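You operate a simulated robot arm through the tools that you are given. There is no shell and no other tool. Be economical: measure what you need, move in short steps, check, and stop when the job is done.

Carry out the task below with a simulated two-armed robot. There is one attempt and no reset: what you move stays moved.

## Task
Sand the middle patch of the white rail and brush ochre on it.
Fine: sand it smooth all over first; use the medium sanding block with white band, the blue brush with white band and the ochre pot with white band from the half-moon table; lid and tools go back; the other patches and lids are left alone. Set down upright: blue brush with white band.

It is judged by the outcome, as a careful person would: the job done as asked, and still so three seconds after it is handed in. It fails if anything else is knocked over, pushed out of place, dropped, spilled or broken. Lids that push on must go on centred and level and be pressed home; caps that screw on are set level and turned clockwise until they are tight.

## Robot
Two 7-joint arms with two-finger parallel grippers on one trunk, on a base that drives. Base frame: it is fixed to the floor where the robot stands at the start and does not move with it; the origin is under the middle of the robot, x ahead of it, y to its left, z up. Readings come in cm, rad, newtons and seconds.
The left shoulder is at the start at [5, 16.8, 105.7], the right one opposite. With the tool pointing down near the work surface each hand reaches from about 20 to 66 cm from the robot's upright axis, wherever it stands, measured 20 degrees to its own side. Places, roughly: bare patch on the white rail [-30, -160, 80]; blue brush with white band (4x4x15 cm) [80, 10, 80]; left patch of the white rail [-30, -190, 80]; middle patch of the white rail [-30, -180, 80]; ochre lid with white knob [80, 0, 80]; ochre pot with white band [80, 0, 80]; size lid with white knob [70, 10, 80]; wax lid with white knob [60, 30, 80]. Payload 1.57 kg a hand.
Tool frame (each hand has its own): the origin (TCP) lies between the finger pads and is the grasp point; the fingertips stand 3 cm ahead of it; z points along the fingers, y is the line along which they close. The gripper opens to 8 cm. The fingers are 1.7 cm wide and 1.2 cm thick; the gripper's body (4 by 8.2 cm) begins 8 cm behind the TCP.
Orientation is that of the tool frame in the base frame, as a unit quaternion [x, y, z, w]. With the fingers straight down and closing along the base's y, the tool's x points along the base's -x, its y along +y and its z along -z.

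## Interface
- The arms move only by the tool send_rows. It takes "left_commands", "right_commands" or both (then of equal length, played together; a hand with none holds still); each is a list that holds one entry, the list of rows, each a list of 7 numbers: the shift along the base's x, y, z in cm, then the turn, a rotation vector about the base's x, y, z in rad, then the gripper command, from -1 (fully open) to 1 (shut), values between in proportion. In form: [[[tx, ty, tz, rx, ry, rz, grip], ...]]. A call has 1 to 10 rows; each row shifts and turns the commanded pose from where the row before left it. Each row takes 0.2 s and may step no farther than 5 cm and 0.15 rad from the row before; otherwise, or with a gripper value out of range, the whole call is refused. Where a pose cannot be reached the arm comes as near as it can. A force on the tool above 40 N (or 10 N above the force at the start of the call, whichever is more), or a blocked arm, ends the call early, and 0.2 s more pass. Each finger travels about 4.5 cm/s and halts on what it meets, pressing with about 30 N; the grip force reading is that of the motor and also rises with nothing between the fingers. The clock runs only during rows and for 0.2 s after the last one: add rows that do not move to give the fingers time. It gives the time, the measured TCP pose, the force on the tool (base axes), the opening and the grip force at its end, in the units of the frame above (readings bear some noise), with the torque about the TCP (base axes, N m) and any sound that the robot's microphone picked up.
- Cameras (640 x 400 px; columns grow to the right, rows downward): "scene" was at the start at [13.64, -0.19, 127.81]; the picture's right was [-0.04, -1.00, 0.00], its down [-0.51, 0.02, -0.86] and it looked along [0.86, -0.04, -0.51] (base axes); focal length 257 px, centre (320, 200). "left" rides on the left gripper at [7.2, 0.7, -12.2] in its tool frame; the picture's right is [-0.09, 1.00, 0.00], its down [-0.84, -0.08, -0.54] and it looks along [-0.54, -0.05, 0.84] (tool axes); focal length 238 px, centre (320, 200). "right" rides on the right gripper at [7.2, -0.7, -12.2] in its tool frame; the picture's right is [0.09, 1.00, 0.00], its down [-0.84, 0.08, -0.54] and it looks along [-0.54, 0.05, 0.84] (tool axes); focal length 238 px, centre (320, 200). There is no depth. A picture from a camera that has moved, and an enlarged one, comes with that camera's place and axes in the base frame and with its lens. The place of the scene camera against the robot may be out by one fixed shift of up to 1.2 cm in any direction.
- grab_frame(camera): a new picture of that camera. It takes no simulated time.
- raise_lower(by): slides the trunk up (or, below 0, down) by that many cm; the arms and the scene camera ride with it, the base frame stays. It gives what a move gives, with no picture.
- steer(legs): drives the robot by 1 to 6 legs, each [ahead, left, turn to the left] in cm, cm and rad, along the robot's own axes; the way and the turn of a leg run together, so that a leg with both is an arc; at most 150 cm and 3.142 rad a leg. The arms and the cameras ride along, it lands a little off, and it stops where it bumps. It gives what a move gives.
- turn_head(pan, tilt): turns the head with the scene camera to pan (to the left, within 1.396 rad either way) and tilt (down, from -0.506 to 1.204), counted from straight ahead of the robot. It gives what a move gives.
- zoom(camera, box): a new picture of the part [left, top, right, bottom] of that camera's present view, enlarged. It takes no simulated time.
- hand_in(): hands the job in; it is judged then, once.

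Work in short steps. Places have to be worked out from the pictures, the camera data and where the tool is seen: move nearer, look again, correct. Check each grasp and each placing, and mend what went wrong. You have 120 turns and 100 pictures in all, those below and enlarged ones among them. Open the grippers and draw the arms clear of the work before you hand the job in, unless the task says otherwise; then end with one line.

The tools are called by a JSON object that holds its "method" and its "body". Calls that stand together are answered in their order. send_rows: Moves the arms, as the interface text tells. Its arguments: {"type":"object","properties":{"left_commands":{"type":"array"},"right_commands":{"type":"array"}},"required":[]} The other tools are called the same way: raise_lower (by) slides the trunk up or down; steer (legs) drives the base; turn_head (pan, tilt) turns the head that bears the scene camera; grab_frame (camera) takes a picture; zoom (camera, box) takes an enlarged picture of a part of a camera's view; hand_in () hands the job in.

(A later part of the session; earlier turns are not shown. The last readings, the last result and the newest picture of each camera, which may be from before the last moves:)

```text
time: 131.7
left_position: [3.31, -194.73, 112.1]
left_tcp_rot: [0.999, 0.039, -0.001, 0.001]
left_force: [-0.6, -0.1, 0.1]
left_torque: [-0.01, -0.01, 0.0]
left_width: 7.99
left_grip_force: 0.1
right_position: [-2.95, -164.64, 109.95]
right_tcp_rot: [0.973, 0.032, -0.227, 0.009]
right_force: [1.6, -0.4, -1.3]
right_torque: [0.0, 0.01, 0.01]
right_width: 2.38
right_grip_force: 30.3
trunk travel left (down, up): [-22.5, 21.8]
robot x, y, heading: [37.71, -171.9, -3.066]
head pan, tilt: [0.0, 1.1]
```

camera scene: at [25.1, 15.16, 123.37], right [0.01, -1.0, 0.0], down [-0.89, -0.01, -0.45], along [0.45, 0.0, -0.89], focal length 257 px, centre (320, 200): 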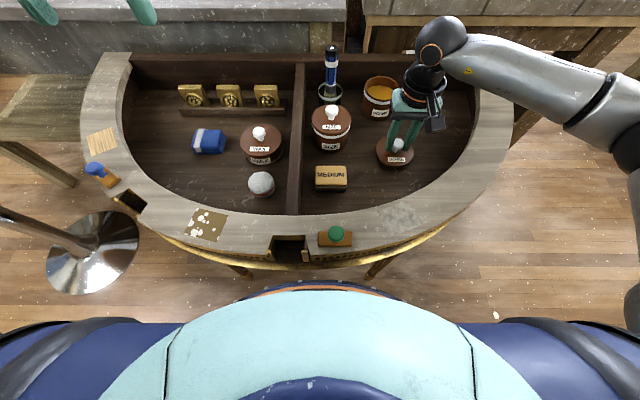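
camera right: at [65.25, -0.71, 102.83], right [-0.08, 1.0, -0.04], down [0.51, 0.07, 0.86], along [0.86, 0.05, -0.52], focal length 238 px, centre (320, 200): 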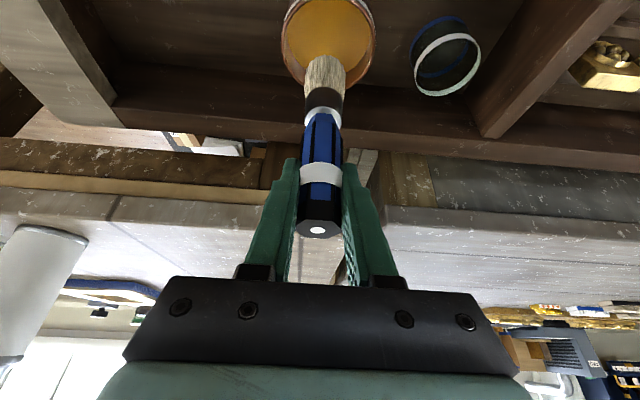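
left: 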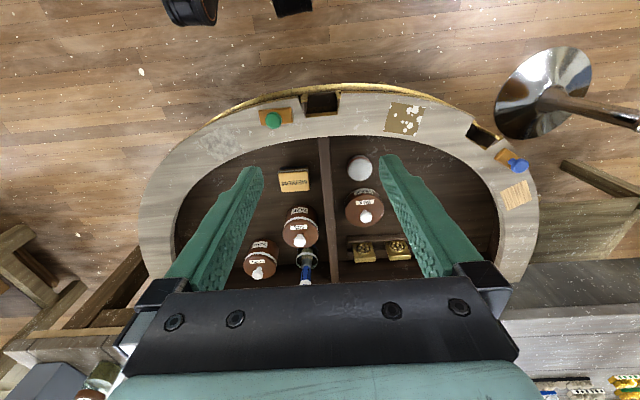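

I straighten the heading and drive up to the rail, with the patch ahead of the right arm.

{"method": "steer", "body": {"legs": [[0, 0, -0.074], [27, 10, 0]]}}

{"method": "grab_frame", "body": {"camera": "scene"}}

{"method": "grab_frame", "body": {"camera": "right"}}

```text
time: 134.1
left_position: [-25.32, -202.41, 112.14]
left_tcp_rot: [1.0, 0.001, -0.001, 0.0]
left_force: [-0.5, -0.2, -0.3]
left_torque: [-0.02, 0.0, 0.0]
left_width: 8.01
left_grip_force: 0.0
right_position: [-29.29, -171.83, 109.87]
right_tcp_rot: [0.974, -0.001, -0.226, 0.001]
right_force: [-0.3, -0.4, -0.3]
right_torque: [0.01, 0.0, 0.01]
right_width: 2.38
right_grip_force: 29.8
trunk travel left (down, up): [-22.5, 21.8]
robot x, y, heading: [10.7, -182.03, -3.139]
head pan, tilt: [0.0, 1.1]
```

```text
43 pictures are left
camera scene: at [0.73, -181.76, 123.36], right [0.0, 1.0, 0.0], down [0.89, 0.0, -0.45], along [-0.45, 0.0, -0.89], focal length 257 px, centre (320, 200)
```

scene: 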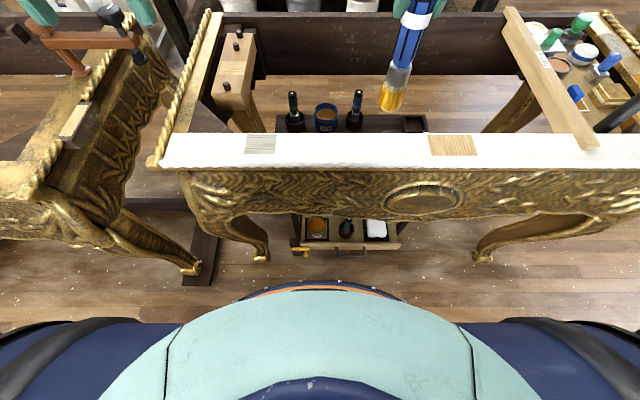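

```text
42 pictures are left
camera right: at [-17.52, -171.21, 117.84], right [0.08, -1.0, -0.04], down [-0.51, -0.07, 0.86], along [-0.86, -0.05, -0.52], focal length 238 px, centre (320, 200)
```

right: 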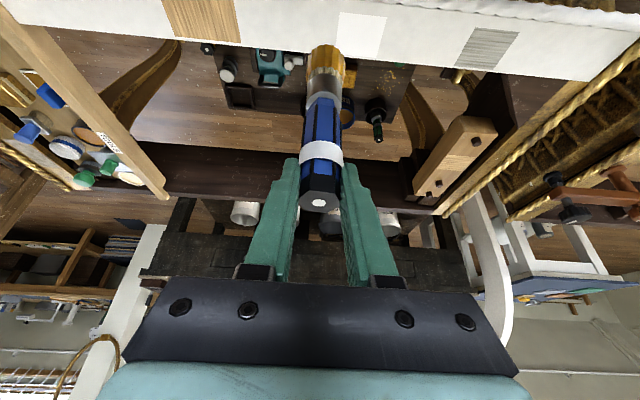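

The patch centre is now at about (-33.5, -176.7) in my readings. I bring the brush above its back-left corner region and look.

{"method": "send_rows", "body": {"right_commands": [[[-1.3, -1.5, -2, 0, 0, 0, 1], [-1.3, -1.6, -3, 0, 0, 0, 1], [-1.3, -1.6, -3, 0, 0, 0, 1], [-1.3, -1.6, -3, 0, 0, 0, 1], [0, 0, -1.5, 0, 0, 0, 1], [0, 0, 0, 0, 0, 0, 1]]]}}

{"method": "zoom", "body": {"camera": "scene", "box": [260, 80, 420, 180]}}

{"method": "zoom", "body": {"camera": "right", "box": [220, 0, 420, 125]}}

```text
time: 135.5
left_position: [-25.24, -202.31, 112.02]
left_tcp_rot: [1.0, 0.001, 0.0, 0.0]
left_force: [-0.1, 1.0, 0.4]
left_torque: [-0.01, 0.0, -0.02]
left_width: 8.01
left_grip_force: 0.1
right_position: [-34.39, -178.12, 97.56]
right_tcp_rot: [0.974, -0.002, -0.227, 0.002]
right_force: [0.0, 0.2, -1.2]
right_torque: [-0.01, -0.02, 0.02]
right_width: 2.39
right_grip_force: 29.8
trunk travel left (down, up): [-22.5, 21.8]
robot x, y, heading: [10.54, -182.02, -3.138]
head pan, tilt: [0.0, 1.1]
```

```text
4.00 times, centred on (340, 130) of scene
camera zoom: at [0.77, -181.74, 123.37], right [0.0, 1.0, 0.0], down [0.89, 0.0, -0.45], along [-0.45, 0.0, -0.89], focal length 1029 px, centre (240, 480)
```

zoom: 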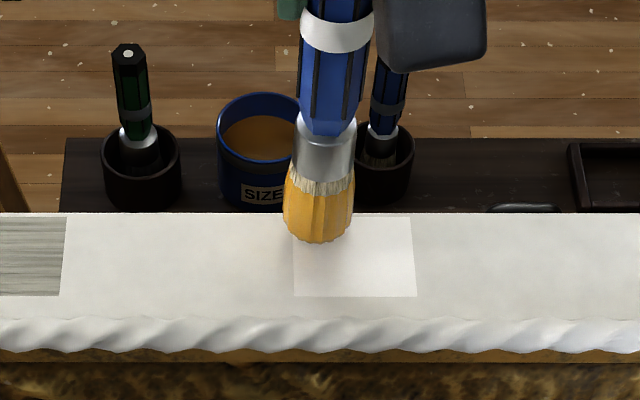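

```text
3.20 times, centred on (320, 62) of right
camera zoom: at [-22.72, -177.54, 105.25], right [0.08, -1.0, -0.04], down [-0.51, -0.07, 0.86], along [-0.86, -0.05, -0.52], focal length 763 px, centre (320, 640)
```

zoom: 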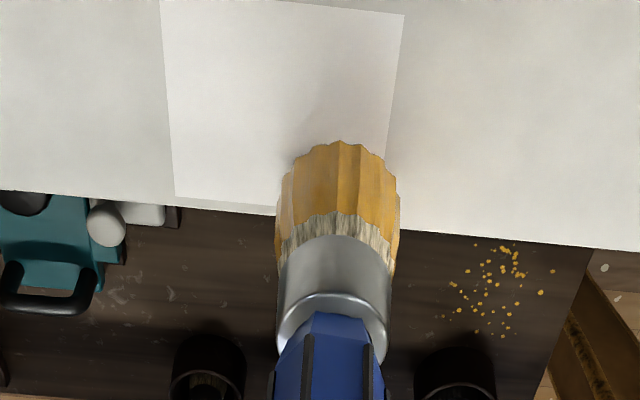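

The brush has slid about 2 cm further out of the grip but is stable and vertical; its tip is now near z 83. The position is right: 1.5 cm from the patch's back and left edges. I lower in small steps to contact.

{"method": "send_rows", "body": {"right_commands": [[[0, 0, -0.6, 0, 0, 0, 1], [0, 0, -0.3, 0, 0, 0, 1], [0, 0, -0.2, 0, 0, 0, 1], [0, 0, 0, 0, 0, 0, 1]]]}}

{"method": "zoom", "body": {"camera": "scene", "box": [260, 80, 420, 180]}}

```text
time: 136.5
left_position: [-25.06, -202.41, 112.29]
left_tcp_rot: [1.0, 0.001, -0.001, -0.001]
left_force: [-0.2, 0.3, -0.2]
left_torque: [0.0, 0.0, 0.01]
left_width: 7.99
left_grip_force: 0.0
right_position: [-34.45, -178.05, 96.72]
right_tcp_rot: [0.973, -0.002, -0.23, 0.003]
right_force: [3.3, 2.4, 22.6]
right_torque: [0.33, -0.38, 0.03]
right_width: 2.35
right_grip_force: 30.3
trunk travel left (down, up): [-22.5, 21.8]
robot x, y, heading: [10.46, -182.02, -3.142]
head pan, tilt: [0.0, 1.1]
```

```text
4.00 times, centred on (340, 130) of scene
camera zoom: at [0.96, -181.73, 123.42], right [0.0, 1.0, 0.0], down [0.89, 0.0, -0.46], along [-0.46, 0.0, -0.89], focal length 1029 px, centre (240, 480)
```

zoom: 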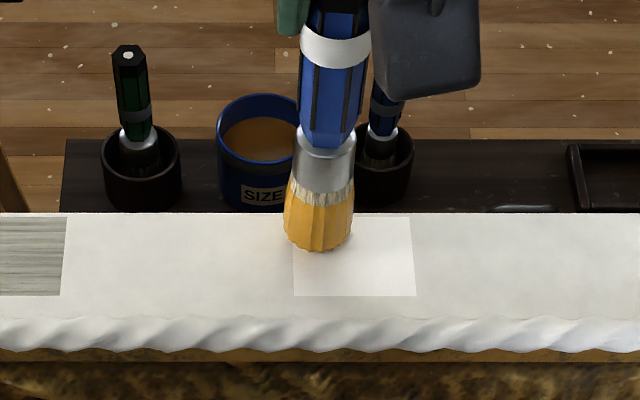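

Contact made (22 N). I ease to about 8 N and brush along y in three overlapping stripes.

{"method": "send_rows", "body": {"right_commands": [[[0, 0.2, 0.22, 0, 0, 0, 1], [0, 0.8, 0, 0, 0, 0, 1], [0, 0.8, 0, 0, 0, 0, 1], [0, 0.8, 0, 0, 0, 0, 1], [0, 0.6, 0, 0, 0, 0, 1], [0, 0, 0, 0, 0, 0, 1]]]}}

{"method": "zoom", "body": {"camera": "scene", "box": [260, 80, 420, 180]}}

```text
time: 137.9
left_position: [-25.28, -202.44, 112.02]
left_tcp_rot: [1.0, 0.002, -0.001, -0.001]
left_force: [-0.6, 0.4, 0.1]
left_torque: [0.02, -0.02, 0.0]
left_width: 8.0
left_grip_force: 0.2
right_position: [-34.4, -174.98, 96.78]
right_tcp_rot: [0.974, -0.002, -0.228, 0.001]
right_force: [1.1, -5.7, 12.6]
right_torque: [-0.77, 0.15, 0.06]
right_width: 2.39
right_grip_force: 29.9
trunk travel left (down, up): [-22.5, 21.8]
robot x, y, heading: [10.51, -181.98, -3.138]
head pan, tilt: [0.0, 1.1]
```

```text
4.00 times, centred on (340, 130) of scene
camera zoom: at [0.88, -181.8, 123.38], right [0.0, 1.0, 0.0], down [0.89, 0.0, -0.46], along [-0.46, 0.0, -0.89], focal length 1029 px, centre (240, 480)
```

zoom: 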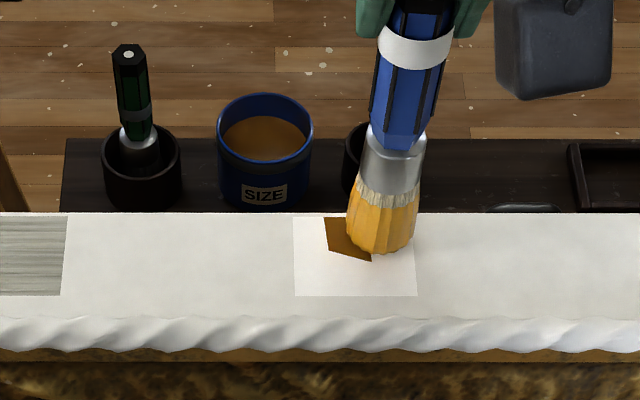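

Paint takes well. I continue: the right end, a second stripe back toward the left, and the back-left start again.

{"method": "send_rows", "body": {"right_commands": [[[0, 0.7, 0, 0, 0, 0, 1], [1.2, 0, 0, 0, 0, 0, 1], [0, -1, 0, 0, 0, 0, 1], [0, -1, 0, 0, 0, 0, 1], [0, -1, 0, 0, 0, 0, 1], [0, -1, 0, 0, 0, 0, 1], [0, -0.6, 0, 0, 0, 0, 1], [-1.2, 0, 0, 0, 0, 0, 1], [0, 0.8, 0, 0, 0, 0, 1], [0, 0, 0, 0, 0, 0, 1]]]}}

{"method": "zoom", "body": {"camera": "scene", "box": [260, 80, 420, 180]}}

```text
time: 140.1
left_position: [-25.17, -202.43, 112.1]
left_tcp_rot: [1.0, 0.002, -0.001, 0.0]
left_force: [0.1, 0.3, 0.0]
left_torque: [-0.03, -0.03, 0.02]
left_width: 8.0
left_grip_force: 0.1
right_position: [-34.43, -178.06, 96.57]
right_tcp_rot: [0.974, -0.002, -0.226, 0.001]
right_force: [0.4, -1.8, 6.7]
right_torque: [-0.36, 0.14, 0.08]
right_width: 2.38
right_grip_force: 29.7
trunk travel left (down, up): [-22.5, 21.8]
robot x, y, heading: [10.58, -181.96, -3.139]
head pan, tilt: [0.0, 1.1]
```

```text
4.00 times, centred on (340, 130) of scene
camera zoom: at [0.81, -181.77, 123.37], right [0.0, 1.0, 0.0], down [0.89, 0.0, -0.45], along [-0.45, 0.0, -0.89], focal length 1029 px, centre (240, 480)
```

zoom: 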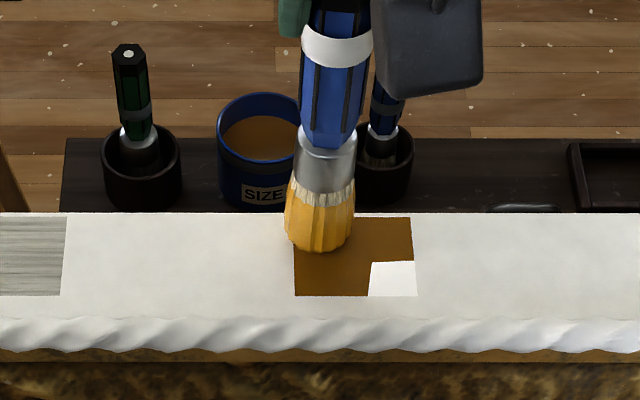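

Only the front-right corner is left visible. I sweep the front stripe to the right and finish there.

{"method": "send_rows", "body": {"right_commands": [[[0.9, 0, -0.03, 0, 0, 0, 1], [0.9, 0, 0, 0, 0, 0, 1], [0, 1, 0, 0, 0, 0, 1], [0, 1, 0, 0, 0, 0, 1], [0, 1, 0, 0, 0, 0, 1], [0, 0.8, 0, 0, 0, 0, 1], [-0.6, 0, 0, 0, 0, 0, 1], [0, -1, 0, 0, 0, 0, 1], [0, -1, 0, 0, 0, 0, 1], [0, 0, 0, 0, 0, 0, 1]]]}}

{"method": "send_rows", "body": {"right_commands": [[[0, 0, 2, 0, 0, 0, 1], [0, 0, 4, 0, 0, 0, 1], [0, 0, 4, 0, 0, 0, 1], [0, 0, 4, 0, 0, 0, 1], [0, 0, 0, 0, 0, 0, 1]]]}}

{"method": "zoom", "body": {"camera": "scene", "box": [260, 80, 420, 180]}}

{"method": "grab_frame", "body": {"camera": "right"}}

```text
time: 142.3
left_position: [-25.25, -202.3, 112.08]
left_tcp_rot: [1.0, 0.002, -0.001, -0.001]
left_force: [0.2, 0.5, 0.1]
left_torque: [-0.01, 0.0, 0.01]
left_width: 8.0
left_grip_force: 0.2
right_position: [-33.17, -176.0, 96.66]
right_tcp_rot: [0.974, -0.003, -0.227, 0.001]
right_force: [0.1, 1.9, 3.3]
right_torque: [0.23, -0.03, -0.01]
right_width: 2.36
right_grip_force: 29.8
trunk travel left (down, up): [-22.5, 21.8]
robot x, y, heading: [10.5, -182.04, -3.143]
head pan, tilt: [0.0, 1.1]
```

```text
time: 143.5
left_position: [-25.27, -202.3, 111.99]
left_tcp_rot: [1.0, 0.003, -0.001, 0.0]
left_force: [0.1, 0.4, -0.2]
left_torque: [-0.02, -0.02, -0.02]
left_width: 8.0
left_grip_force: 0.0
right_position: [-33.51, -176.17, 110.76]
right_tcp_rot: [0.974, -0.003, -0.226, 0.001]
right_force: [-0.6, -0.1, 0.0]
right_torque: [0.04, 0.0, -0.01]
right_width: 2.36
right_grip_force: 29.8
trunk travel left (down, up): [-22.5, 21.8]
robot x, y, heading: [10.18, -182.11, -3.134]
head pan, tilt: [0.0, 1.1]
```

```text
4.00 times, centred on (340, 130) of scene
camera zoom: at [0.77, -181.74, 123.37], right [0.0, 1.0, 0.0], down [0.89, 0.0, -0.45], along [-0.45, 0.0, -0.89], focal length 1029 px, centre (240, 480)
```

zoom: 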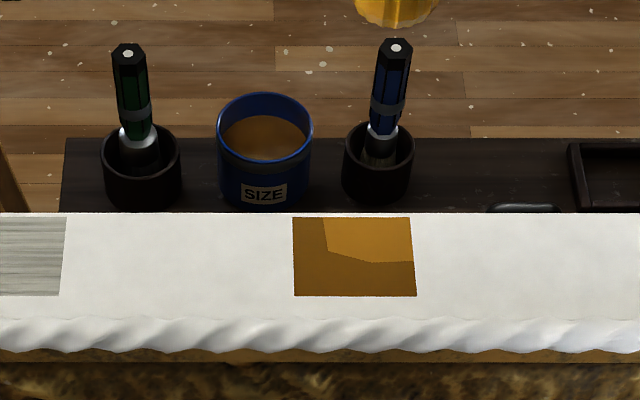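

```text
35 pictures are left
camera right: at [-21.7, -175.53, 118.6], right [0.08, -1.0, -0.04], down [-0.51, -0.07, 0.86], along [-0.86, -0.05, -0.52], focal length 238 px, centre (320, 200)
```

right: 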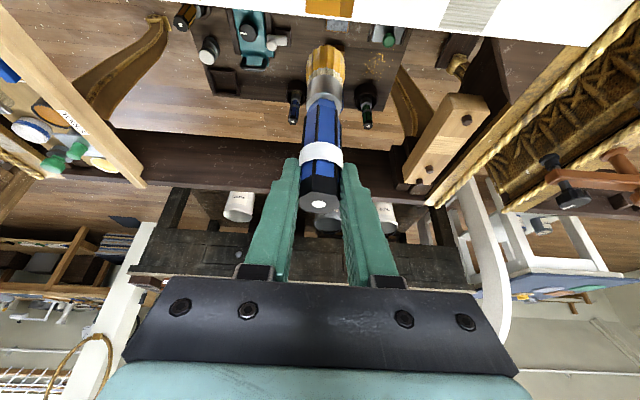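

The whole patch is covered; the first stripe looks lighter, perhaps from drying. I wait 2 s and look again.

{"method": "send_rows", "body": {"right_commands": [[[0, 0, 0, 0, 0, 0, 1], [0, 0, 0, 0, 0, 0, 1], [0, 0, 0, 0, 0, 0, 1], [0, 0, 0, 0, 0, 0, 1], [0, 0, 0, 0, 0, 0, 1], [0, 0, 0, 0, 0, 0, 1], [0, 0, 0, 0, 0, 0, 1], [0, 0, 0, 0, 0, 0, 1], [0, 0, 0, 0, 0, 0, 1], [0, 0, 0, 0, 0, 0, 1]]]}}

{"method": "zoom", "body": {"camera": "scene", "box": [260, 80, 420, 180]}}

```text
time: 145.7
left_position: [-25.32, -202.31, 112.1]
left_tcp_rot: [1.0, 0.001, -0.001, 0.0]
left_force: [0.6, 0.6, 0.2]
left_torque: [0.02, 0.06, -0.02]
left_width: 8.01
left_grip_force: 0.0
right_position: [-33.45, -176.1, 110.71]
right_tcp_rot: [0.974, -0.002, -0.226, 0.001]
right_force: [0.3, -0.1, -1.1]
right_torque: [0.01, -0.01, 0.0]
right_width: 2.39
right_grip_force: 29.6
trunk travel left (down, up): [-22.5, 21.8]
robot x, y, heading: [10.62, -181.86, -3.138]
head pan, tilt: [0.0, 1.1]
```

```text
4.00 times, centred on (340, 130) of scene
camera zoom: at [0.77, -181.74, 123.37], right [0.0, 1.0, 0.0], down [0.89, 0.0, -0.45], along [-0.45, 0.0, -0.89], focal length 1029 px, centre (240, 480)
```

zoom: 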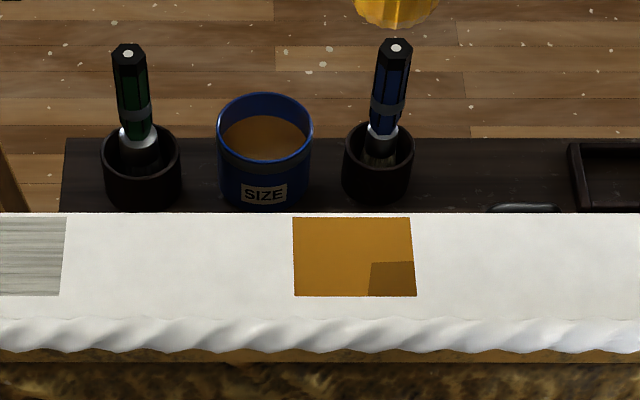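

It dries to an even ochre: the patch is done. I drive back to the half-moon table by the same way.

{"method": "steer", "body": {"legs": [[-20, 0, 0], [0, 0, 1.568], [-66, 0, 0], [-130, -36, 0], [0, 0, 1.571]]}}

```text
time: 164.6
left_position: [29.25, 35.06, 112.16]
left_tcp_rot: [-0.007, 1.0, 0.0, 0.001]
left_force: [0.6, 0.8, 0.3]
left_torque: [-0.01, 0.01, -0.03]
left_width: 8.0
left_grip_force: 0.1
right_position: [37.7, 9.02, 110.71]
right_tcp_rot: [-0.003, 0.974, 0.002, 0.227]
right_force: [0.4, -0.1, -1.0]
right_torque: [0.02, 0.04, 0.0]
right_width: 2.35
right_grip_force: 29.7
trunk travel left (down, up): [-22.5, 21.8]
robot x, y, heading: [-6.22, 14.53, 0.014]
head pan, tilt: [0.0, 1.1]
```

I drive up to the table to x≈15.

{"method": "steer", "body": {"legs": [[21, 0.4, -0.012]]}}

{"method": "grab_frame", "body": {"camera": "right"}}

{"method": "grab_frame", "body": {"camera": "scene"}}

```text
time: 166.2
left_position: [50.62, 34.99, 112.16]
left_tcp_rot: [0.0, 1.0, -0.001, 0.001]
left_force: [0.5, 0.1, 0.0]
left_torque: [0.02, 0.01, 0.03]
left_width: 8.01
left_grip_force: 0.0
right_position: [58.72, 8.71, 110.66]
right_tcp_rot: [0.003, 0.974, 0.001, 0.227]
right_force: [0.4, -0.1, -0.9]
right_torque: [-0.01, 0.05, 0.0]
right_width: 2.35
right_grip_force: 30.4
trunk travel left (down, up): [-22.5, 21.8]
robot x, y, heading: [14.55, 14.57, -0.004]
head pan, tilt: [0.0, 1.1]
```

```text
33 pictures are left
camera right: at [46.72, 8.09, 118.54], right [-0.08, 1.0, -0.04], down [0.51, 0.07, 0.86], along [0.86, 0.05, -0.52], focal length 238 px, centre (320, 200)
```

right: 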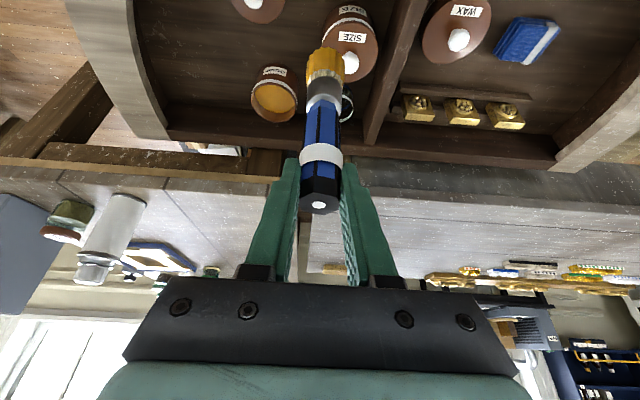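

```text
32 pictures are left
camera scene: at [25.76, 14.93, 123.36], right [0.0, -1.0, 0.0], down [-0.89, 0.0, -0.45], along [0.45, 0.0, -0.89], focal length 257 px, centre (320, 200)
```

scene: 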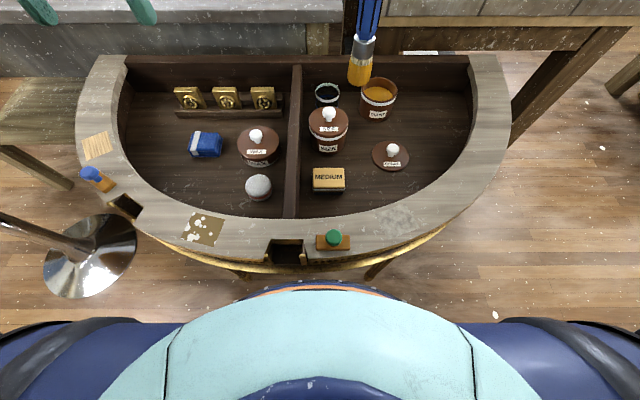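

I bring the brush near the jar, stopping short to one side, to measure the jar's place.

{"method": "send_rows", "body": {"right_commands": [[[4, 0, 0, 0, 0, 0, 1], [4, 0, 0, 0, 0, 0, 1], [4, 0, -2, 0, 0, 0, 1], [4, 0, -2, 0, 0, 0, 1], [2, 0, -3, 0, 0, 0, 1], [0, 0, -3, 0, 0, 0, 1], [0, 0, 0, 0, 0, 0, 1]]]}}

{"method": "grab_frame", "body": {"camera": "right"}}

{"method": "zoom", "body": {"camera": "scene", "box": [280, 20, 440, 120]}}

```text
time: 167.8
left_position: [50.58, 34.98, 112.02]
left_tcp_rot: [0.0, 1.0, 0.0, 0.001]
left_force: [1.0, -1.2, 0.0]
left_torque: [0.03, -0.01, -0.01]
left_width: 8.01
left_grip_force: 0.0
right_position: [76.88, 8.91, 100.72]
right_tcp_rot: [0.004, 0.974, 0.0, 0.227]
right_force: [0.3, -0.3, -0.2]
right_torque: [0.01, 0.0, 0.02]
right_width: 2.35
right_grip_force: 29.1
trunk travel left (down, up): [-22.5, 21.8]
robot x, y, heading: [14.4, 14.67, -0.004]
head pan, tilt: [0.0, 1.1]
```

```text
31 pictures are left
camera right: at [64.87, 8.18, 108.53], right [-0.07, 1.0, -0.04], down [0.51, 0.07, 0.86], along [0.86, 0.05, -0.52], focal length 238 px, centre (320, 200)
```

right: 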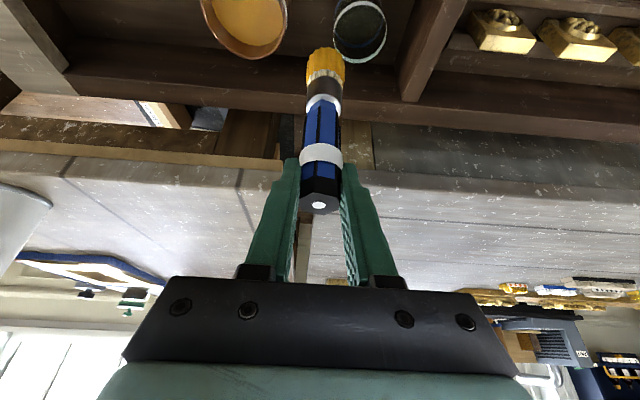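

```text
4.00 times, centred on (360, 70) of scene
camera zoom: at [25.71, 14.93, 123.37], right [0.0, -1.0, 0.0], down [-0.89, 0.0, -0.45], along [0.45, 0.0, -0.89], focal length 1029 px, centre (160, 720)
```

zoom: 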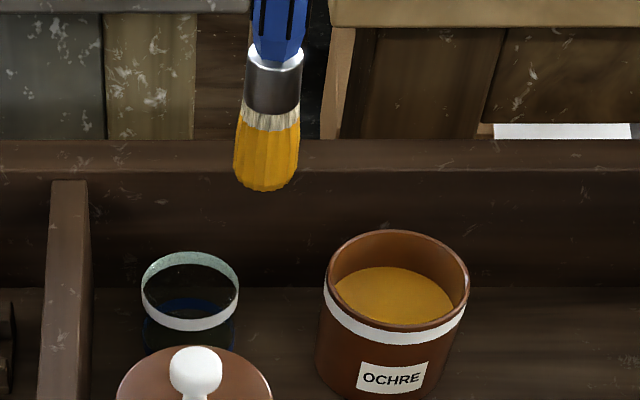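

The jar rim centre is at about (77.8, 12.6, 78.5). I centre the brush over it and go down so the tip is just at the rim.

{"method": "send_rows", "body": {"right_commands": [[[0.5, 2, 0, 0, 0, 0, 1], [0.5, 1.7, 0, 0, 0, 0, 1], [0, 0, -3, 0, 0, 0, 1], [0, 0, -2.5, 0, 0, 0, 1], [0, 0, 0, 0, 0, 0, 1]]]}}

{"method": "zoom", "body": {"camera": "scene", "box": [300, 50, 380, 100]}}

{"method": "zoom", "body": {"camera": "right", "box": [240, 0, 400, 100]}}

```text
time: 169.0
left_position: [50.55, 35.05, 112.03]
left_tcp_rot: [0.0, 1.0, 0.0, 0.002]
left_force: [0.0, 0.0, -0.5]
left_torque: [-0.01, -0.01, -0.01]
left_width: 7.98
left_grip_force: 0.0
right_position: [77.52, 12.62, 95.21]
right_tcp_rot: [0.004, 0.974, 0.001, 0.226]
right_force: [0.8, -0.7, 0.1]
right_torque: [0.01, 0.0, 0.0]
right_width: 2.34
right_grip_force: 30.3
trunk travel left (down, up): [-22.5, 21.8]
robot x, y, heading: [14.58, 14.84, -0.002]
head pan, tilt: [0.0, 1.1]
```

```text
8.00 times, centred on (340, 75) of scene
camera zoom: at [25.71, 14.93, 123.37], right [0.0, -1.0, 0.0], down [-0.89, 0.0, -0.45], along [0.45, 0.0, -0.89], focal length 2057 px, centre (160, 1200)
```

zoom: 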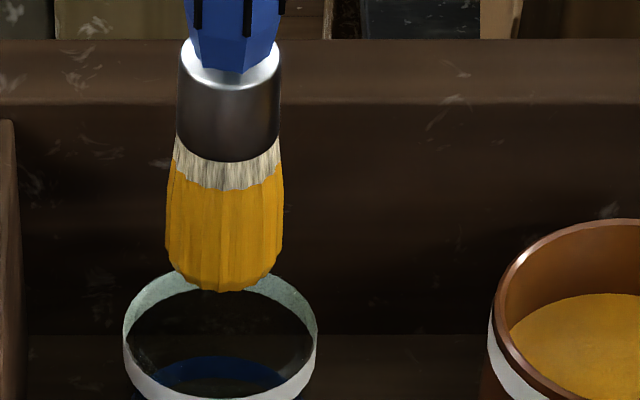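

```text
4.00 times, centred on (320, 50) of right
camera zoom: at [65.69, 11.97, 103.09], right [-0.08, 1.0, -0.04], down [0.51, 0.07, 0.86], along [0.86, 0.05, -0.52], focal length 953 px, centre (320, 800)
```

zoom: 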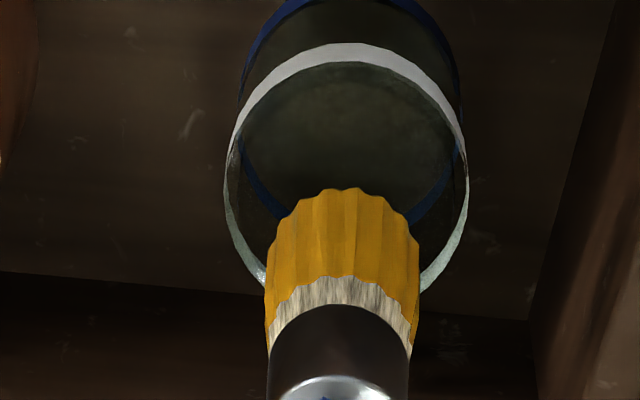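

Well centred over the jar. I lower into it, slowly at the end.

{"method": "send_rows", "body": {"right_commands": [[[0, 0, -1.5, 0, 0, 0, 1], [0, 0, -1.5, 0, 0, 0, 1], [0, 0, -1.5, 0, 0, 0, 1], [0, 0, -0.6, 0, 0, 0, 1], [0, 0, -0.3, 0, 0, 0, 1], [0, 0, 0, 0, 0, 0, 1]]]}}

{"method": "zoom", "body": {"camera": "scene", "box": [280, 20, 400, 95]}}

```text
time: 170.4
left_position: [50.52, 34.96, 112.14]
left_tcp_rot: [0.0, 1.0, 0.0, 0.001]
left_force: [1.1, 0.0, 0.3]
left_torque: [0.01, -0.03, -0.01]
left_width: 8.03
left_grip_force: 0.1
right_position: [77.59, 12.52, 89.78]
right_tcp_rot: [0.003, 0.974, 0.001, 0.226]
right_force: [0.1, 0.7, -0.3]
right_torque: [-0.01, 0.01, 0.0]
right_width: 2.35
right_grip_force: 29.8
trunk travel left (down, up): [-22.5, 21.8]
robot x, y, heading: [14.55, 14.51, -0.005]
head pan, tilt: [0.0, 1.1]
```

```text
5.33 times, centred on (340, 58) of scene
camera zoom: at [25.71, 14.93, 123.37], right [0.0, -1.0, 0.0], down [-0.89, 0.0, -0.45], along [0.45, 0.0, -0.89], focal length 1372 px, centre (213, 960)
```

zoom: 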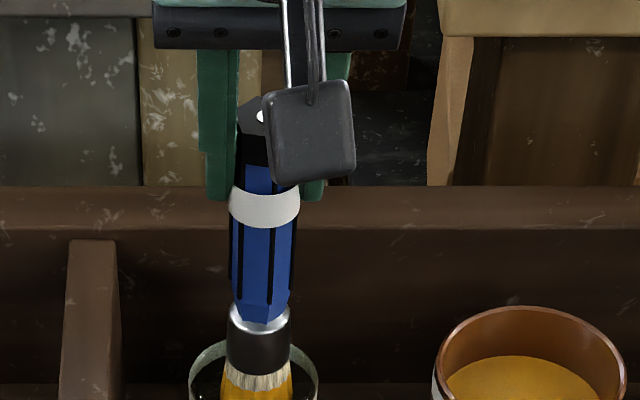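

No contact yet; I go on in small steps.

{"method": "send_rows", "body": {"right_commands": [[[0, 0, -0.3, 0, 0, 0, 1], [0, 0, -0.3, 0, 0, 0, 1], [0, 0, -0.2, 0, 0, 0, 1], [0, 0, -0.2, 0, 0, 0, 1], [0, 0, 0, 0, 0, 0, 1]]]}}

```text
time: 171.6
left_position: [50.59, 35.03, 112.23]
left_tcp_rot: [-0.001, 1.0, 0.001, 0.001]
left_force: [-0.2, 0.1, 0.6]
left_torque: [-0.03, -0.01, 0.0]
left_width: 8.0
left_grip_force: 0.1
right_position: [77.67, 12.46, 88.86]
right_tcp_rot: [0.004, 0.974, 0.001, 0.227]
right_force: [0.4, 0.5, -0.6]
right_torque: [0.0, -0.01, -0.05]
right_width: 2.34
right_grip_force: 30.3
trunk travel left (down, up): [-22.5, 21.8]
robot x, y, heading: [14.94, 14.58, -0.004]
head pan, tilt: [0.0, 1.1]
```

{"method": "send_rows", "body": {"right_commands": [[[0, 0, -0.2, 0, 0, 0, 1], [0, 0, -0.2, 0, 0, 0, 1], [0, 0, -0.15, 0, 0, 0, 1], [0, 0, 0, 0, 0, 0, 1]]]}}

```text
time: 172.6
left_position: [50.57, 34.99, 112.06]
left_tcp_rot: [0.0, 1.0, 0.0, 0.001]
left_force: [-0.6, -0.4, 0.3]
left_torque: [0.0, -0.02, 0.0]
left_width: 7.99
left_grip_force: 0.0
right_position: [77.68, 12.37, 88.3]
right_tcp_rot: [0.003, 0.974, 0.001, 0.227]
right_force: [-0.4, 0.6, -0.8]
right_torque: [0.0, 0.0, -0.01]
right_width: 2.33
right_grip_force: 30.4
trunk travel left (down, up): [-22.5, 21.8]
robot x, y, heading: [14.79, 14.66, -0.0]
head pan, tilt: [0.0, 1.1]
```

Still no contact; I go on very slowly and check with a picture.

{"method": "send_rows", "body": {"right_commands": [[[0, 0, -0.15, 0, 0, 0, 1], [0, 0, -0.15, 0, 0, 0, 1], [0, 0, -0.15, 0, 0, 0, 1], [0, 0, 0, 0, 0, 0, 1]]]}}

{"method": "grab_frame", "body": {"camera": "right"}}

```text
time: 173.6
left_position: [50.48, 35.06, 112.24]
left_tcp_rot: [0.0, 1.0, -0.001, 0.002]
left_force: [-0.3, 0.2, 1.1]
left_torque: [-0.02, 0.01, -0.03]
left_width: 7.98
left_grip_force: 0.1
right_position: [77.65, 12.59, 88.01]
right_tcp_rot: [0.004, 0.973, 0.002, 0.229]
right_force: [-1.3, -0.2, 9.1]
right_torque: [-0.16, 0.19, -0.02]
right_width: 2.37
right_grip_force: 30.5
trunk travel left (down, up): [-22.5, 21.8]
robot x, y, heading: [14.88, 15.07, -0.005]
head pan, tilt: [0.0, 1.1]
```

```text
26 pictures are left
camera right: at [65.67, 11.78, 95.79], right [-0.07, 1.0, -0.04], down [0.51, 0.07, 0.86], along [0.86, 0.05, -0.51], focal length 238 px, centre (320, 200)
```

right: 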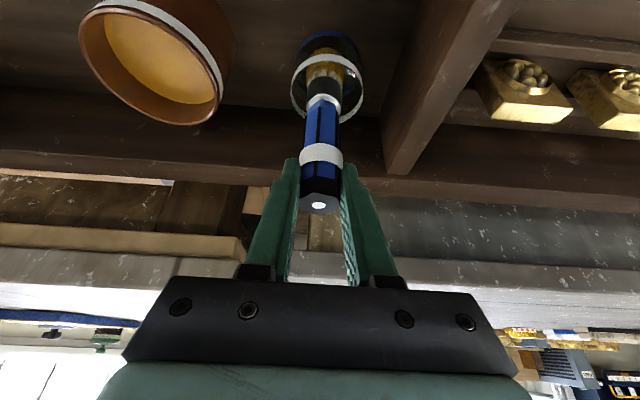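

The brush stands on the jar's bottom. I relax and open, wait, and look before withdrawing.

{"method": "send_rows", "body": {"right_commands": [[[0, 0, 0.12, 0, 0, 0, 1], [0, 0, 0, 0, 0, 0, 0.3], [0, 0, 0, 0, 0, 0, 0], [0, 0, 0, 0, 0, 0, -0.25], [0, 0, 0, 0, 0, 0, -0.25], [0, 0, 0, 0, 0, 0, -0.25]]]}}

{"method": "grab_frame", "body": {"camera": "right"}}

```text
time: 175.0
left_position: [50.61, 34.97, 112.18]
left_tcp_rot: [0.0, 1.0, 0.0, 0.001]
left_force: [-0.4, 0.3, 0.2]
left_torque: [0.01, 0.0, 0.0]
left_width: 8.0
left_grip_force: 0.0
right_position: [77.56, 12.52, 87.91]
right_tcp_rot: [0.004, 0.974, 0.001, 0.227]
right_force: [1.5, 0.2, -0.9]
right_torque: [0.0, -0.03, -0.03]
right_width: 5.0
right_grip_force: 0.0
trunk travel left (down, up): [-22.5, 21.8]
robot x, y, heading: [14.23, 14.69, 0.0]
head pan, tilt: [0.0, 1.1]
```

```text
25 pictures are left
camera right: at [65.68, 11.76, 95.78], right [-0.07, 1.0, -0.04], down [0.51, 0.07, 0.86], along [0.86, 0.05, -0.52], focal length 238 px, centre (320, 200)
```

right: 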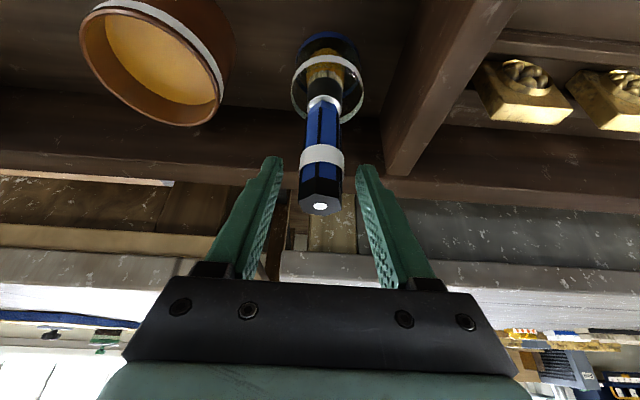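

The brush stays upright. I rise straight up, then move back to vertical above the lid at about (61.6, -2).

{"method": "send_rows", "body": {"right_commands": [[[0, 0, 2, 0, 0, 0, -0.25], [0, 0, 4, 0, 0, 0, -0.25], [0, 0, 4, 0, 0, 0, -0.25], [-3, -2, 1, 0, 0, 0, -0.25], [-4, -2, 0, 0, 0.15, 0, -0.25], [-4, -3, 0, 0, 0.15, 0, -0.25], [-3, -3.5, 0, 0, 0.155, 0, -0.25], [-2.5, -3.5, -2, 0, 0, 0, -0.25], [0, 0, -4, 0, 0, 0, -0.25], [0, 0, 0, 0, 0, 0, -0.25]]]}}

{"method": "grab_frame", "body": {"camera": "right"}}

{"method": "zoom", "body": {"camera": "scene", "box": [270, 30, 430, 130]}}

```text
refused: row 7 steps farther than a row can; nothing moved
```

```text
24 pictures are left
camera right: at [65.68, 11.76, 95.78], right [-0.07, 1.0, -0.04], down [0.51, 0.07, 0.86], along [0.86, 0.05, -0.52], focal length 238 px, centre (320, 200)
```

right: 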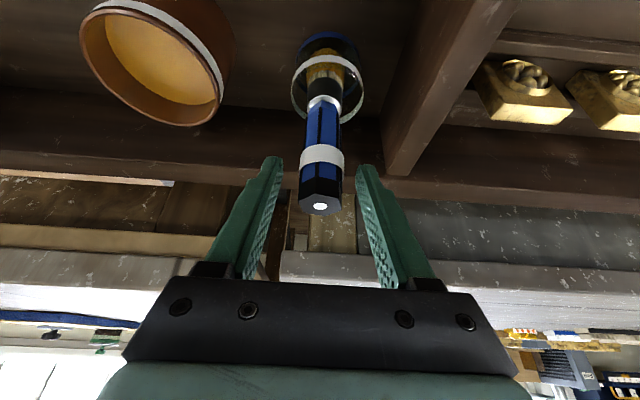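

```text
4.00 times, centred on (350, 80) of scene
camera zoom: at [25.7, 14.93, 123.37], right [0.0, -1.0, 0.0], down [-0.89, 0.0, -0.45], along [0.45, 0.0, -0.89], focal length 1029 px, centre (200, 680)
```

zoom: 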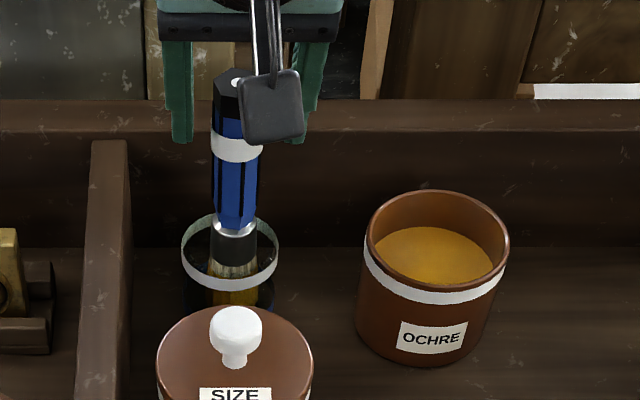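

One row's turn was too large; resend with legal steps.

{"method": "send_rows", "body": {"right_commands": [[[0, 0, 2, 0, 0, 0, -0.25], [0, 0, 4, 0, 0, 0, -0.25], [0, 0, 4, 0, 0, 0, -0.25], [-3, -2, 1, 0, 0, 0, -0.25], [-4, -2, 0, 0, 0.15, 0, -0.25], [-3.5, -3, 0, 0, 0.15, 0, -0.25], [-3, -3.5, 0, 0, 0.15, 0, -0.25], [-2.5, -3.5, -2, 0, 0, 0, -0.25], [0, 0, -4, 0, 0, 0, -0.25], [0, 0, 0, 0, 0, 0, -0.25]]]}}

{"method": "grab_frame", "body": {"camera": "right"}}

```text
time: 177.2
left_position: [50.54, 35.03, 112.13]
left_tcp_rot: [0.0, 1.0, 0.0, 0.001]
left_force: [0.7, 1.1, 0.6]
left_torque: [0.02, -0.04, 0.0]
left_width: 8.0
left_grip_force: 0.0
right_position: [61.56, -1.68, 92.95]
right_tcp_rot: [0.004, 1.0, 0.0, 0.004]
right_force: [0.3, -0.1, 0.3]
right_torque: [0.0, -0.02, 0.02]
right_width: 5.0
right_grip_force: 0.0
trunk travel left (down, up): [-22.5, 21.8]
robot x, y, heading: [15.1, 14.9, -0.004]
head pan, tilt: [0.0, 1.1]
```

```text
22 pictures are left
camera right: at [54.09, -2.39, 105.08], right [-0.08, 1.0, 0.0], down [0.83, 0.07, 0.55], along [0.55, 0.05, -0.84], focal length 238 px, centre (320, 200)
```

right: 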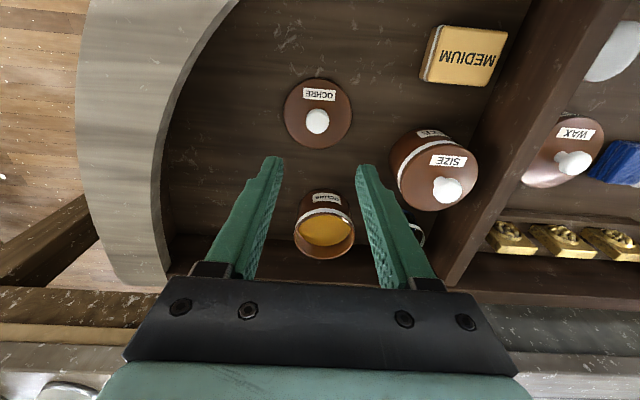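

The lid's knob is at (62, -2). I descend to it and grip at the same height as before (77.6).

{"method": "send_rows", "body": {"right_commands": [[[0.25, -0.3, -3, 0, 0, 0, -0.25], [0, 0, -4, 0, 0, 0, -0.25], [0, 0, -4, 0, 0, 0, -0.25], [0, 0, -3, 0, 0, 0, -0.25], [0, 0, -1.3, 0, 0, 0, -0.25], [0, 0, 0, 0, 0, 0, -0.25]]]}}

{"method": "grab_frame", "body": {"camera": "right"}}

```text
time: 178.6
left_position: [50.47, 34.96, 112.07]
left_tcp_rot: [0.0, 1.0, 0.0, 0.001]
left_force: [-0.3, -0.8, 0.2]
left_torque: [0.0, -0.02, 0.01]
left_width: 8.01
left_grip_force: 0.1
right_position: [61.83, -1.77, 77.61]
right_tcp_rot: [0.004, 1.0, 0.0, 0.004]
right_force: [0.3, 0.2, -0.1]
right_torque: [0.03, 0.0, 0.0]
right_width: 5.0
right_grip_force: 0.0
trunk travel left (down, up): [-22.5, 21.8]
robot x, y, heading: [14.83, 14.8, -0.004]
head pan, tilt: [0.0, 1.1]
```

```text
21 pictures are left
camera right: at [54.51, -2.49, 89.83], right [-0.08, 1.0, 0.0], down [0.83, 0.07, 0.55], along [0.55, 0.04, -0.84], focal length 238 px, centre (320, 200)
```

right: 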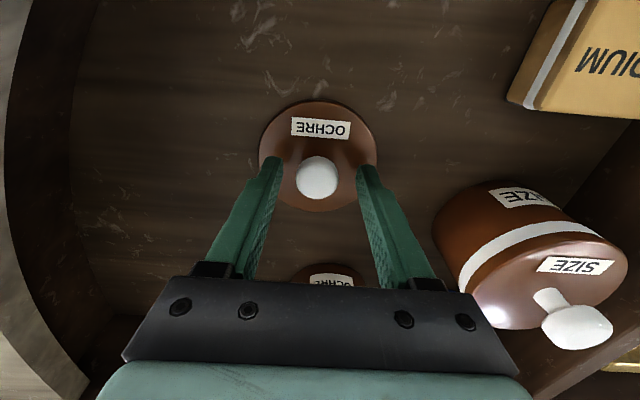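

Aligned. I close on the knob and lift.

{"method": "send_rows", "body": {"right_commands": [[[0.1, -0.1, 0, 0, 0, 0, 0.2], [0, 0, 0, 0, 0, 0, 0.6], [0, 0, 0, 0, 0, 0, 1], [0, 0, 0, 0, 0, 0, 1], [0, 0, 1, 0, 0, 0, 1], [0, 0, 4, 0, 0, 0, 1], [0, 0, 4, 0, 0, 0, 1], [0, 0, 4, 0, 0, 0, 1], [0, 0, 3, 0, 0, 0, 1], [0, 0, 0, 0, 0, 0, 1]]]}}

{"method": "grab_frame", "body": {"camera": "right"}}

```text
time: 180.8
left_position: [50.54, 34.95, 112.23]
left_tcp_rot: [-0.001, 1.0, 0.0, 0.001]
left_force: [0.2, 0.2, -0.8]
left_torque: [0.0, -0.01, 0.01]
left_width: 7.99
left_grip_force: 0.1
right_position: [61.96, -1.8, 93.61]
right_tcp_rot: [0.004, 1.0, 0.0, 0.004]
right_force: [1.1, 0.8, -1.1]
right_torque: [0.01, -0.01, -0.01]
right_width: 2.66
right_grip_force: 30.5
trunk travel left (down, up): [-22.5, 21.8]
robot x, y, heading: [15.01, 14.48, -0.005]
head pan, tilt: [0.0, 1.1]
```

```text
20 pictures are left
camera right: at [54.56, -2.6, 105.82], right [-0.08, 1.0, 0.0], down [0.83, 0.07, 0.55], along [0.55, 0.05, -0.84], focal length 238 px, centre (320, 200)
```

right: 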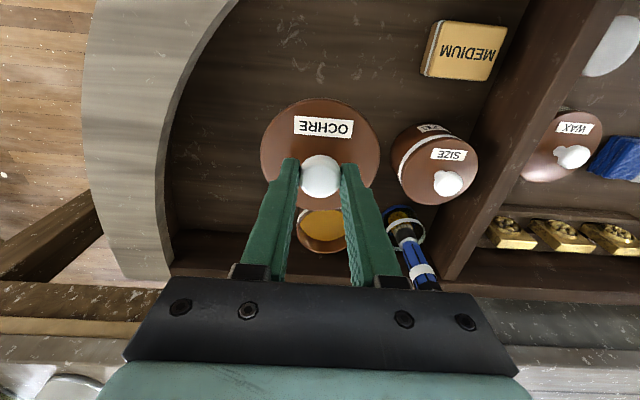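

The lid is held well. I move it beside the pot (to the −y side) to measure the pot's rim accurately.

{"method": "send_rows", "body": {"right_commands": [[[2, -2.5, 0, 0, 0, 0, 1], [2, -2.5, 0, 0, 0, 0, 1], [2, -2, 0, 0, 0, 0, 1], [2, 0, 0, 0, 0, 0, 1], [0, 0, 0, 0, 0, 0, 1]]]}}

{"method": "grab_frame", "body": {"camera": "right"}}

```text
time: 182.0
left_position: [50.58, 34.93, 112.17]
left_tcp_rot: [0.001, 1.0, 0.0, 0.001]
left_force: [-0.2, -0.4, -0.4]
left_torque: [0.02, -0.01, -0.01]
left_width: 8.01
left_grip_force: 0.1
right_position: [70.03, -9.03, 93.66]
right_tcp_rot: [0.004, 1.0, 0.0, 0.004]
right_force: [0.1, 0.8, -1.1]
right_torque: [0.04, 0.02, -0.01]
right_width: 2.67
right_grip_force: 29.9
trunk travel left (down, up): [-22.5, 21.8]
robot x, y, heading: [14.45, 14.78, -0.002]
head pan, tilt: [0.0, 1.1]
```

```text
19 pictures are left
camera right: at [62.59, -9.68, 105.88], right [-0.08, 1.0, 0.0], down [0.83, 0.07, 0.55], along [0.55, 0.05, -0.84], focal length 238 px, centre (320, 200)
```

right: 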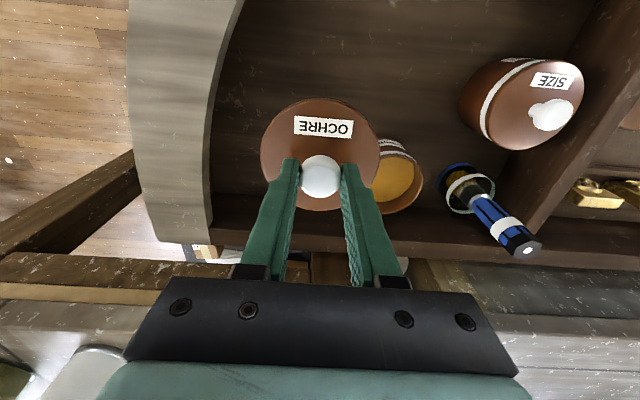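

I zoom in on the pot rim in this view.

{"method": "zoom", "body": {"camera": "right", "box": [330, 120, 460, 230]}}

{"method": "zoom", "body": {"camera": "scene", "box": [330, 50, 430, 125]}}

```text
3.64 times, centred on (395, 175) of right
camera zoom: at [62.59, -9.68, 105.88], right [-0.08, 1.0, 0.0], down [0.83, 0.07, 0.55], along [0.55, 0.05, -0.84], focal length 867 px, centre (47, 291)
```

zoom: 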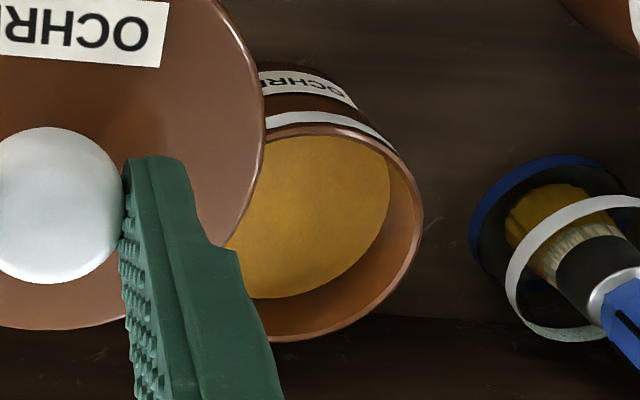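

```text
5.33 times, centred on (380, 88) of scene
camera zoom: at [25.71, 14.92, 123.37], right [0.0, -1.0, 0.0], down [-0.89, 0.0, -0.45], along [0.45, 0.0, -0.89], focal length 1372 px, centre (0, 800)
```

zoom: 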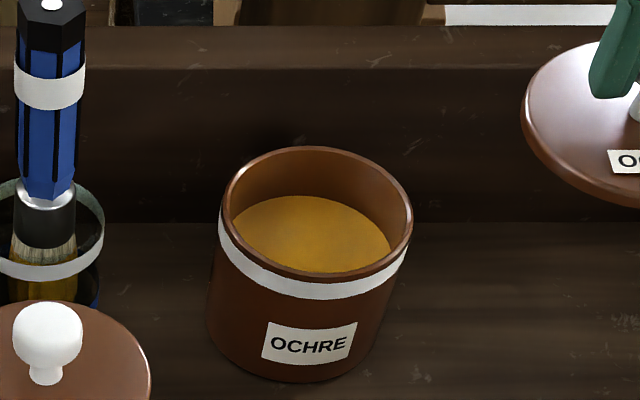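

Pot rim centre measures ≈(76.75, 0.1); the lid sits about 0.4 cm nearer to me in the grip than before, so the TCP should come to about (77.2, 0.1). I move above the pot and check.

{"method": "send_rows", "body": {"right_commands": [[[2, 3, 0, 0, 0, 0, 1], [2, 3, -1, 0, 0, 0, 1], [2, 3, -1, 0, 0, 0, 1], [1.2, 0.1, -2, 0, 0, 0, 1], [0, 0, -2, 0, 0, 0, 1], [0, 0, 0, 0, 0, 0, 1]]]}}

{"method": "zoom", "body": {"camera": "scene", "box": [330, 50, 430, 125]}}

```text
time: 183.4
left_position: [50.57, 34.98, 112.03]
left_tcp_rot: [0.0, 1.0, 0.0, 0.001]
left_force: [0.0, 0.1, 0.2]
left_torque: [-0.03, -0.03, 0.02]
left_width: 8.02
left_grip_force: 0.1
right_position: [77.16, 0.11, 87.61]
right_tcp_rot: [0.003, 1.0, 0.001, 0.004]
right_force: [0.4, -0.5, -0.3]
right_torque: [0.02, 0.02, -0.02]
right_width: 2.65
right_grip_force: 30.1
trunk travel left (down, up): [-22.5, 21.8]
robot x, y, heading: [14.87, 14.84, -0.003]
head pan, tilt: [0.0, 1.1]
```

```text
5.33 times, centred on (380, 88) of scene
camera zoom: at [25.7, 14.94, 123.37], right [0.0, -1.0, 0.0], down [-0.89, 0.0, -0.45], along [0.45, 0.0, -0.89], focal length 1372 px, centre (0, 800)
```

zoom: 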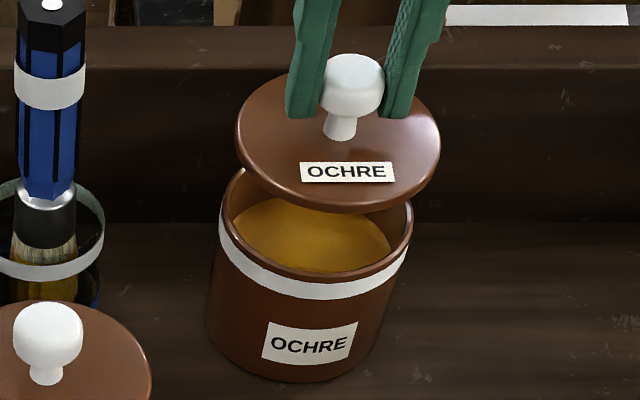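

Lid and rim line up within a few mm. I lower to just above the seat and check again.

{"method": "send_rows", "body": {"right_commands": [[[0.1, 0, -1, 0, 0, 0, 1], [0, 0, -0.9, 0, 0, 0, 1], [0, 0, -0.5, 0, 0, 0, 1], [0, 0, 0, 0, 0, 0, 1]]]}}

{"method": "zoom", "body": {"camera": "scene", "box": [340, 50, 420, 110]}}

{"method": "grab_frame", "body": {"camera": "right"}}

```text
time: 184.4
left_position: [50.55, 35.02, 112.07]
left_tcp_rot: [0.0, 1.0, 0.0, 0.001]
left_force: [-0.4, 0.0, 0.0]
left_torque: [-0.01, -0.01, 0.0]
left_width: 8.0
left_grip_force: 0.0
right_position: [77.38, 0.03, 85.27]
right_tcp_rot: [0.004, 1.0, 0.0, 0.003]
right_force: [0.6, 0.1, 0.2]
right_torque: [0.0, 0.01, -0.01]
right_width: 2.67
right_grip_force: 30.1
trunk travel left (down, up): [-22.5, 21.8]
robot x, y, heading: [14.8, 14.77, -0.002]
head pan, tilt: [0.0, 1.1]
```

```text
6.67 times, centred on (380, 80) of scene
camera zoom: at [25.71, 14.93, 123.37], right [0.0, -1.0, 0.0], down [-0.89, 0.0, -0.45], along [0.45, 0.0, -0.89], focal length 1714 px, centre (-80, 1000)
```

zoom: 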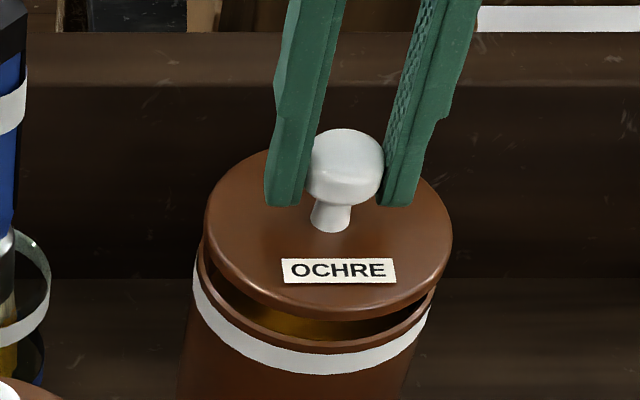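

```text
14 pictures are left
camera right: at [69.85, -0.6, 97.47], right [-0.08, 1.0, 0.0], down [0.83, 0.07, 0.55], along [0.55, 0.05, -0.84], focal length 238 px, centre (320, 200)
```

right: 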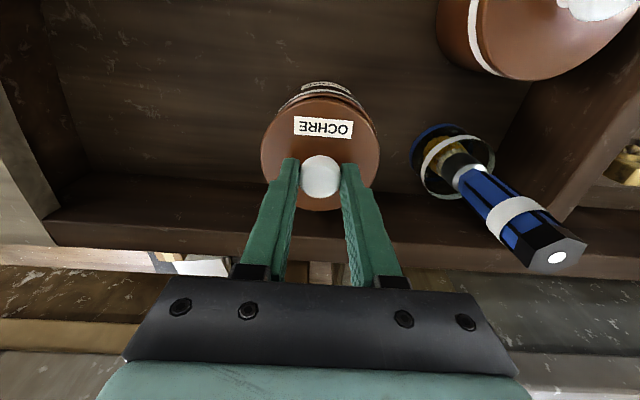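

Centred well. I shift 0.1 cm back and press down in small steps, watching the force.

{"method": "send_rows", "body": {"right_commands": [[[-0.1, 0, -0.4, 0, 0, 0, 1], [0, 0, -0.3, 0, 0, 0, 1], [0, 0, -0.2, 0, 0, 0, 1], [0, 0, -0.2, 0, 0, 0, 1], [0, 0, 0, 0, 0, 0, 1]]]}}

```text
time: 185.6
left_position: [50.38, 35.08, 112.15]
left_tcp_rot: [0.0, 1.0, -0.001, 0.001]
left_force: [0.0, -0.4, 0.2]
left_torque: [-0.01, 0.01, 0.01]
left_width: 7.99
left_grip_force: 0.0
right_position: [77.0, 0.32, 84.46]
right_tcp_rot: [0.004, 1.0, 0.0, 0.004]
right_force: [-11.3, 0.9, 10.4]
right_torque: [0.06, 0.57, 0.0]
right_width: 2.65
right_grip_force: 30.0
trunk travel left (down, up): [-22.5, 21.8]
robot x, y, heading: [14.6, 14.75, -0.001]
head pan, tilt: [0.0, 1.1]
heard: snap
```

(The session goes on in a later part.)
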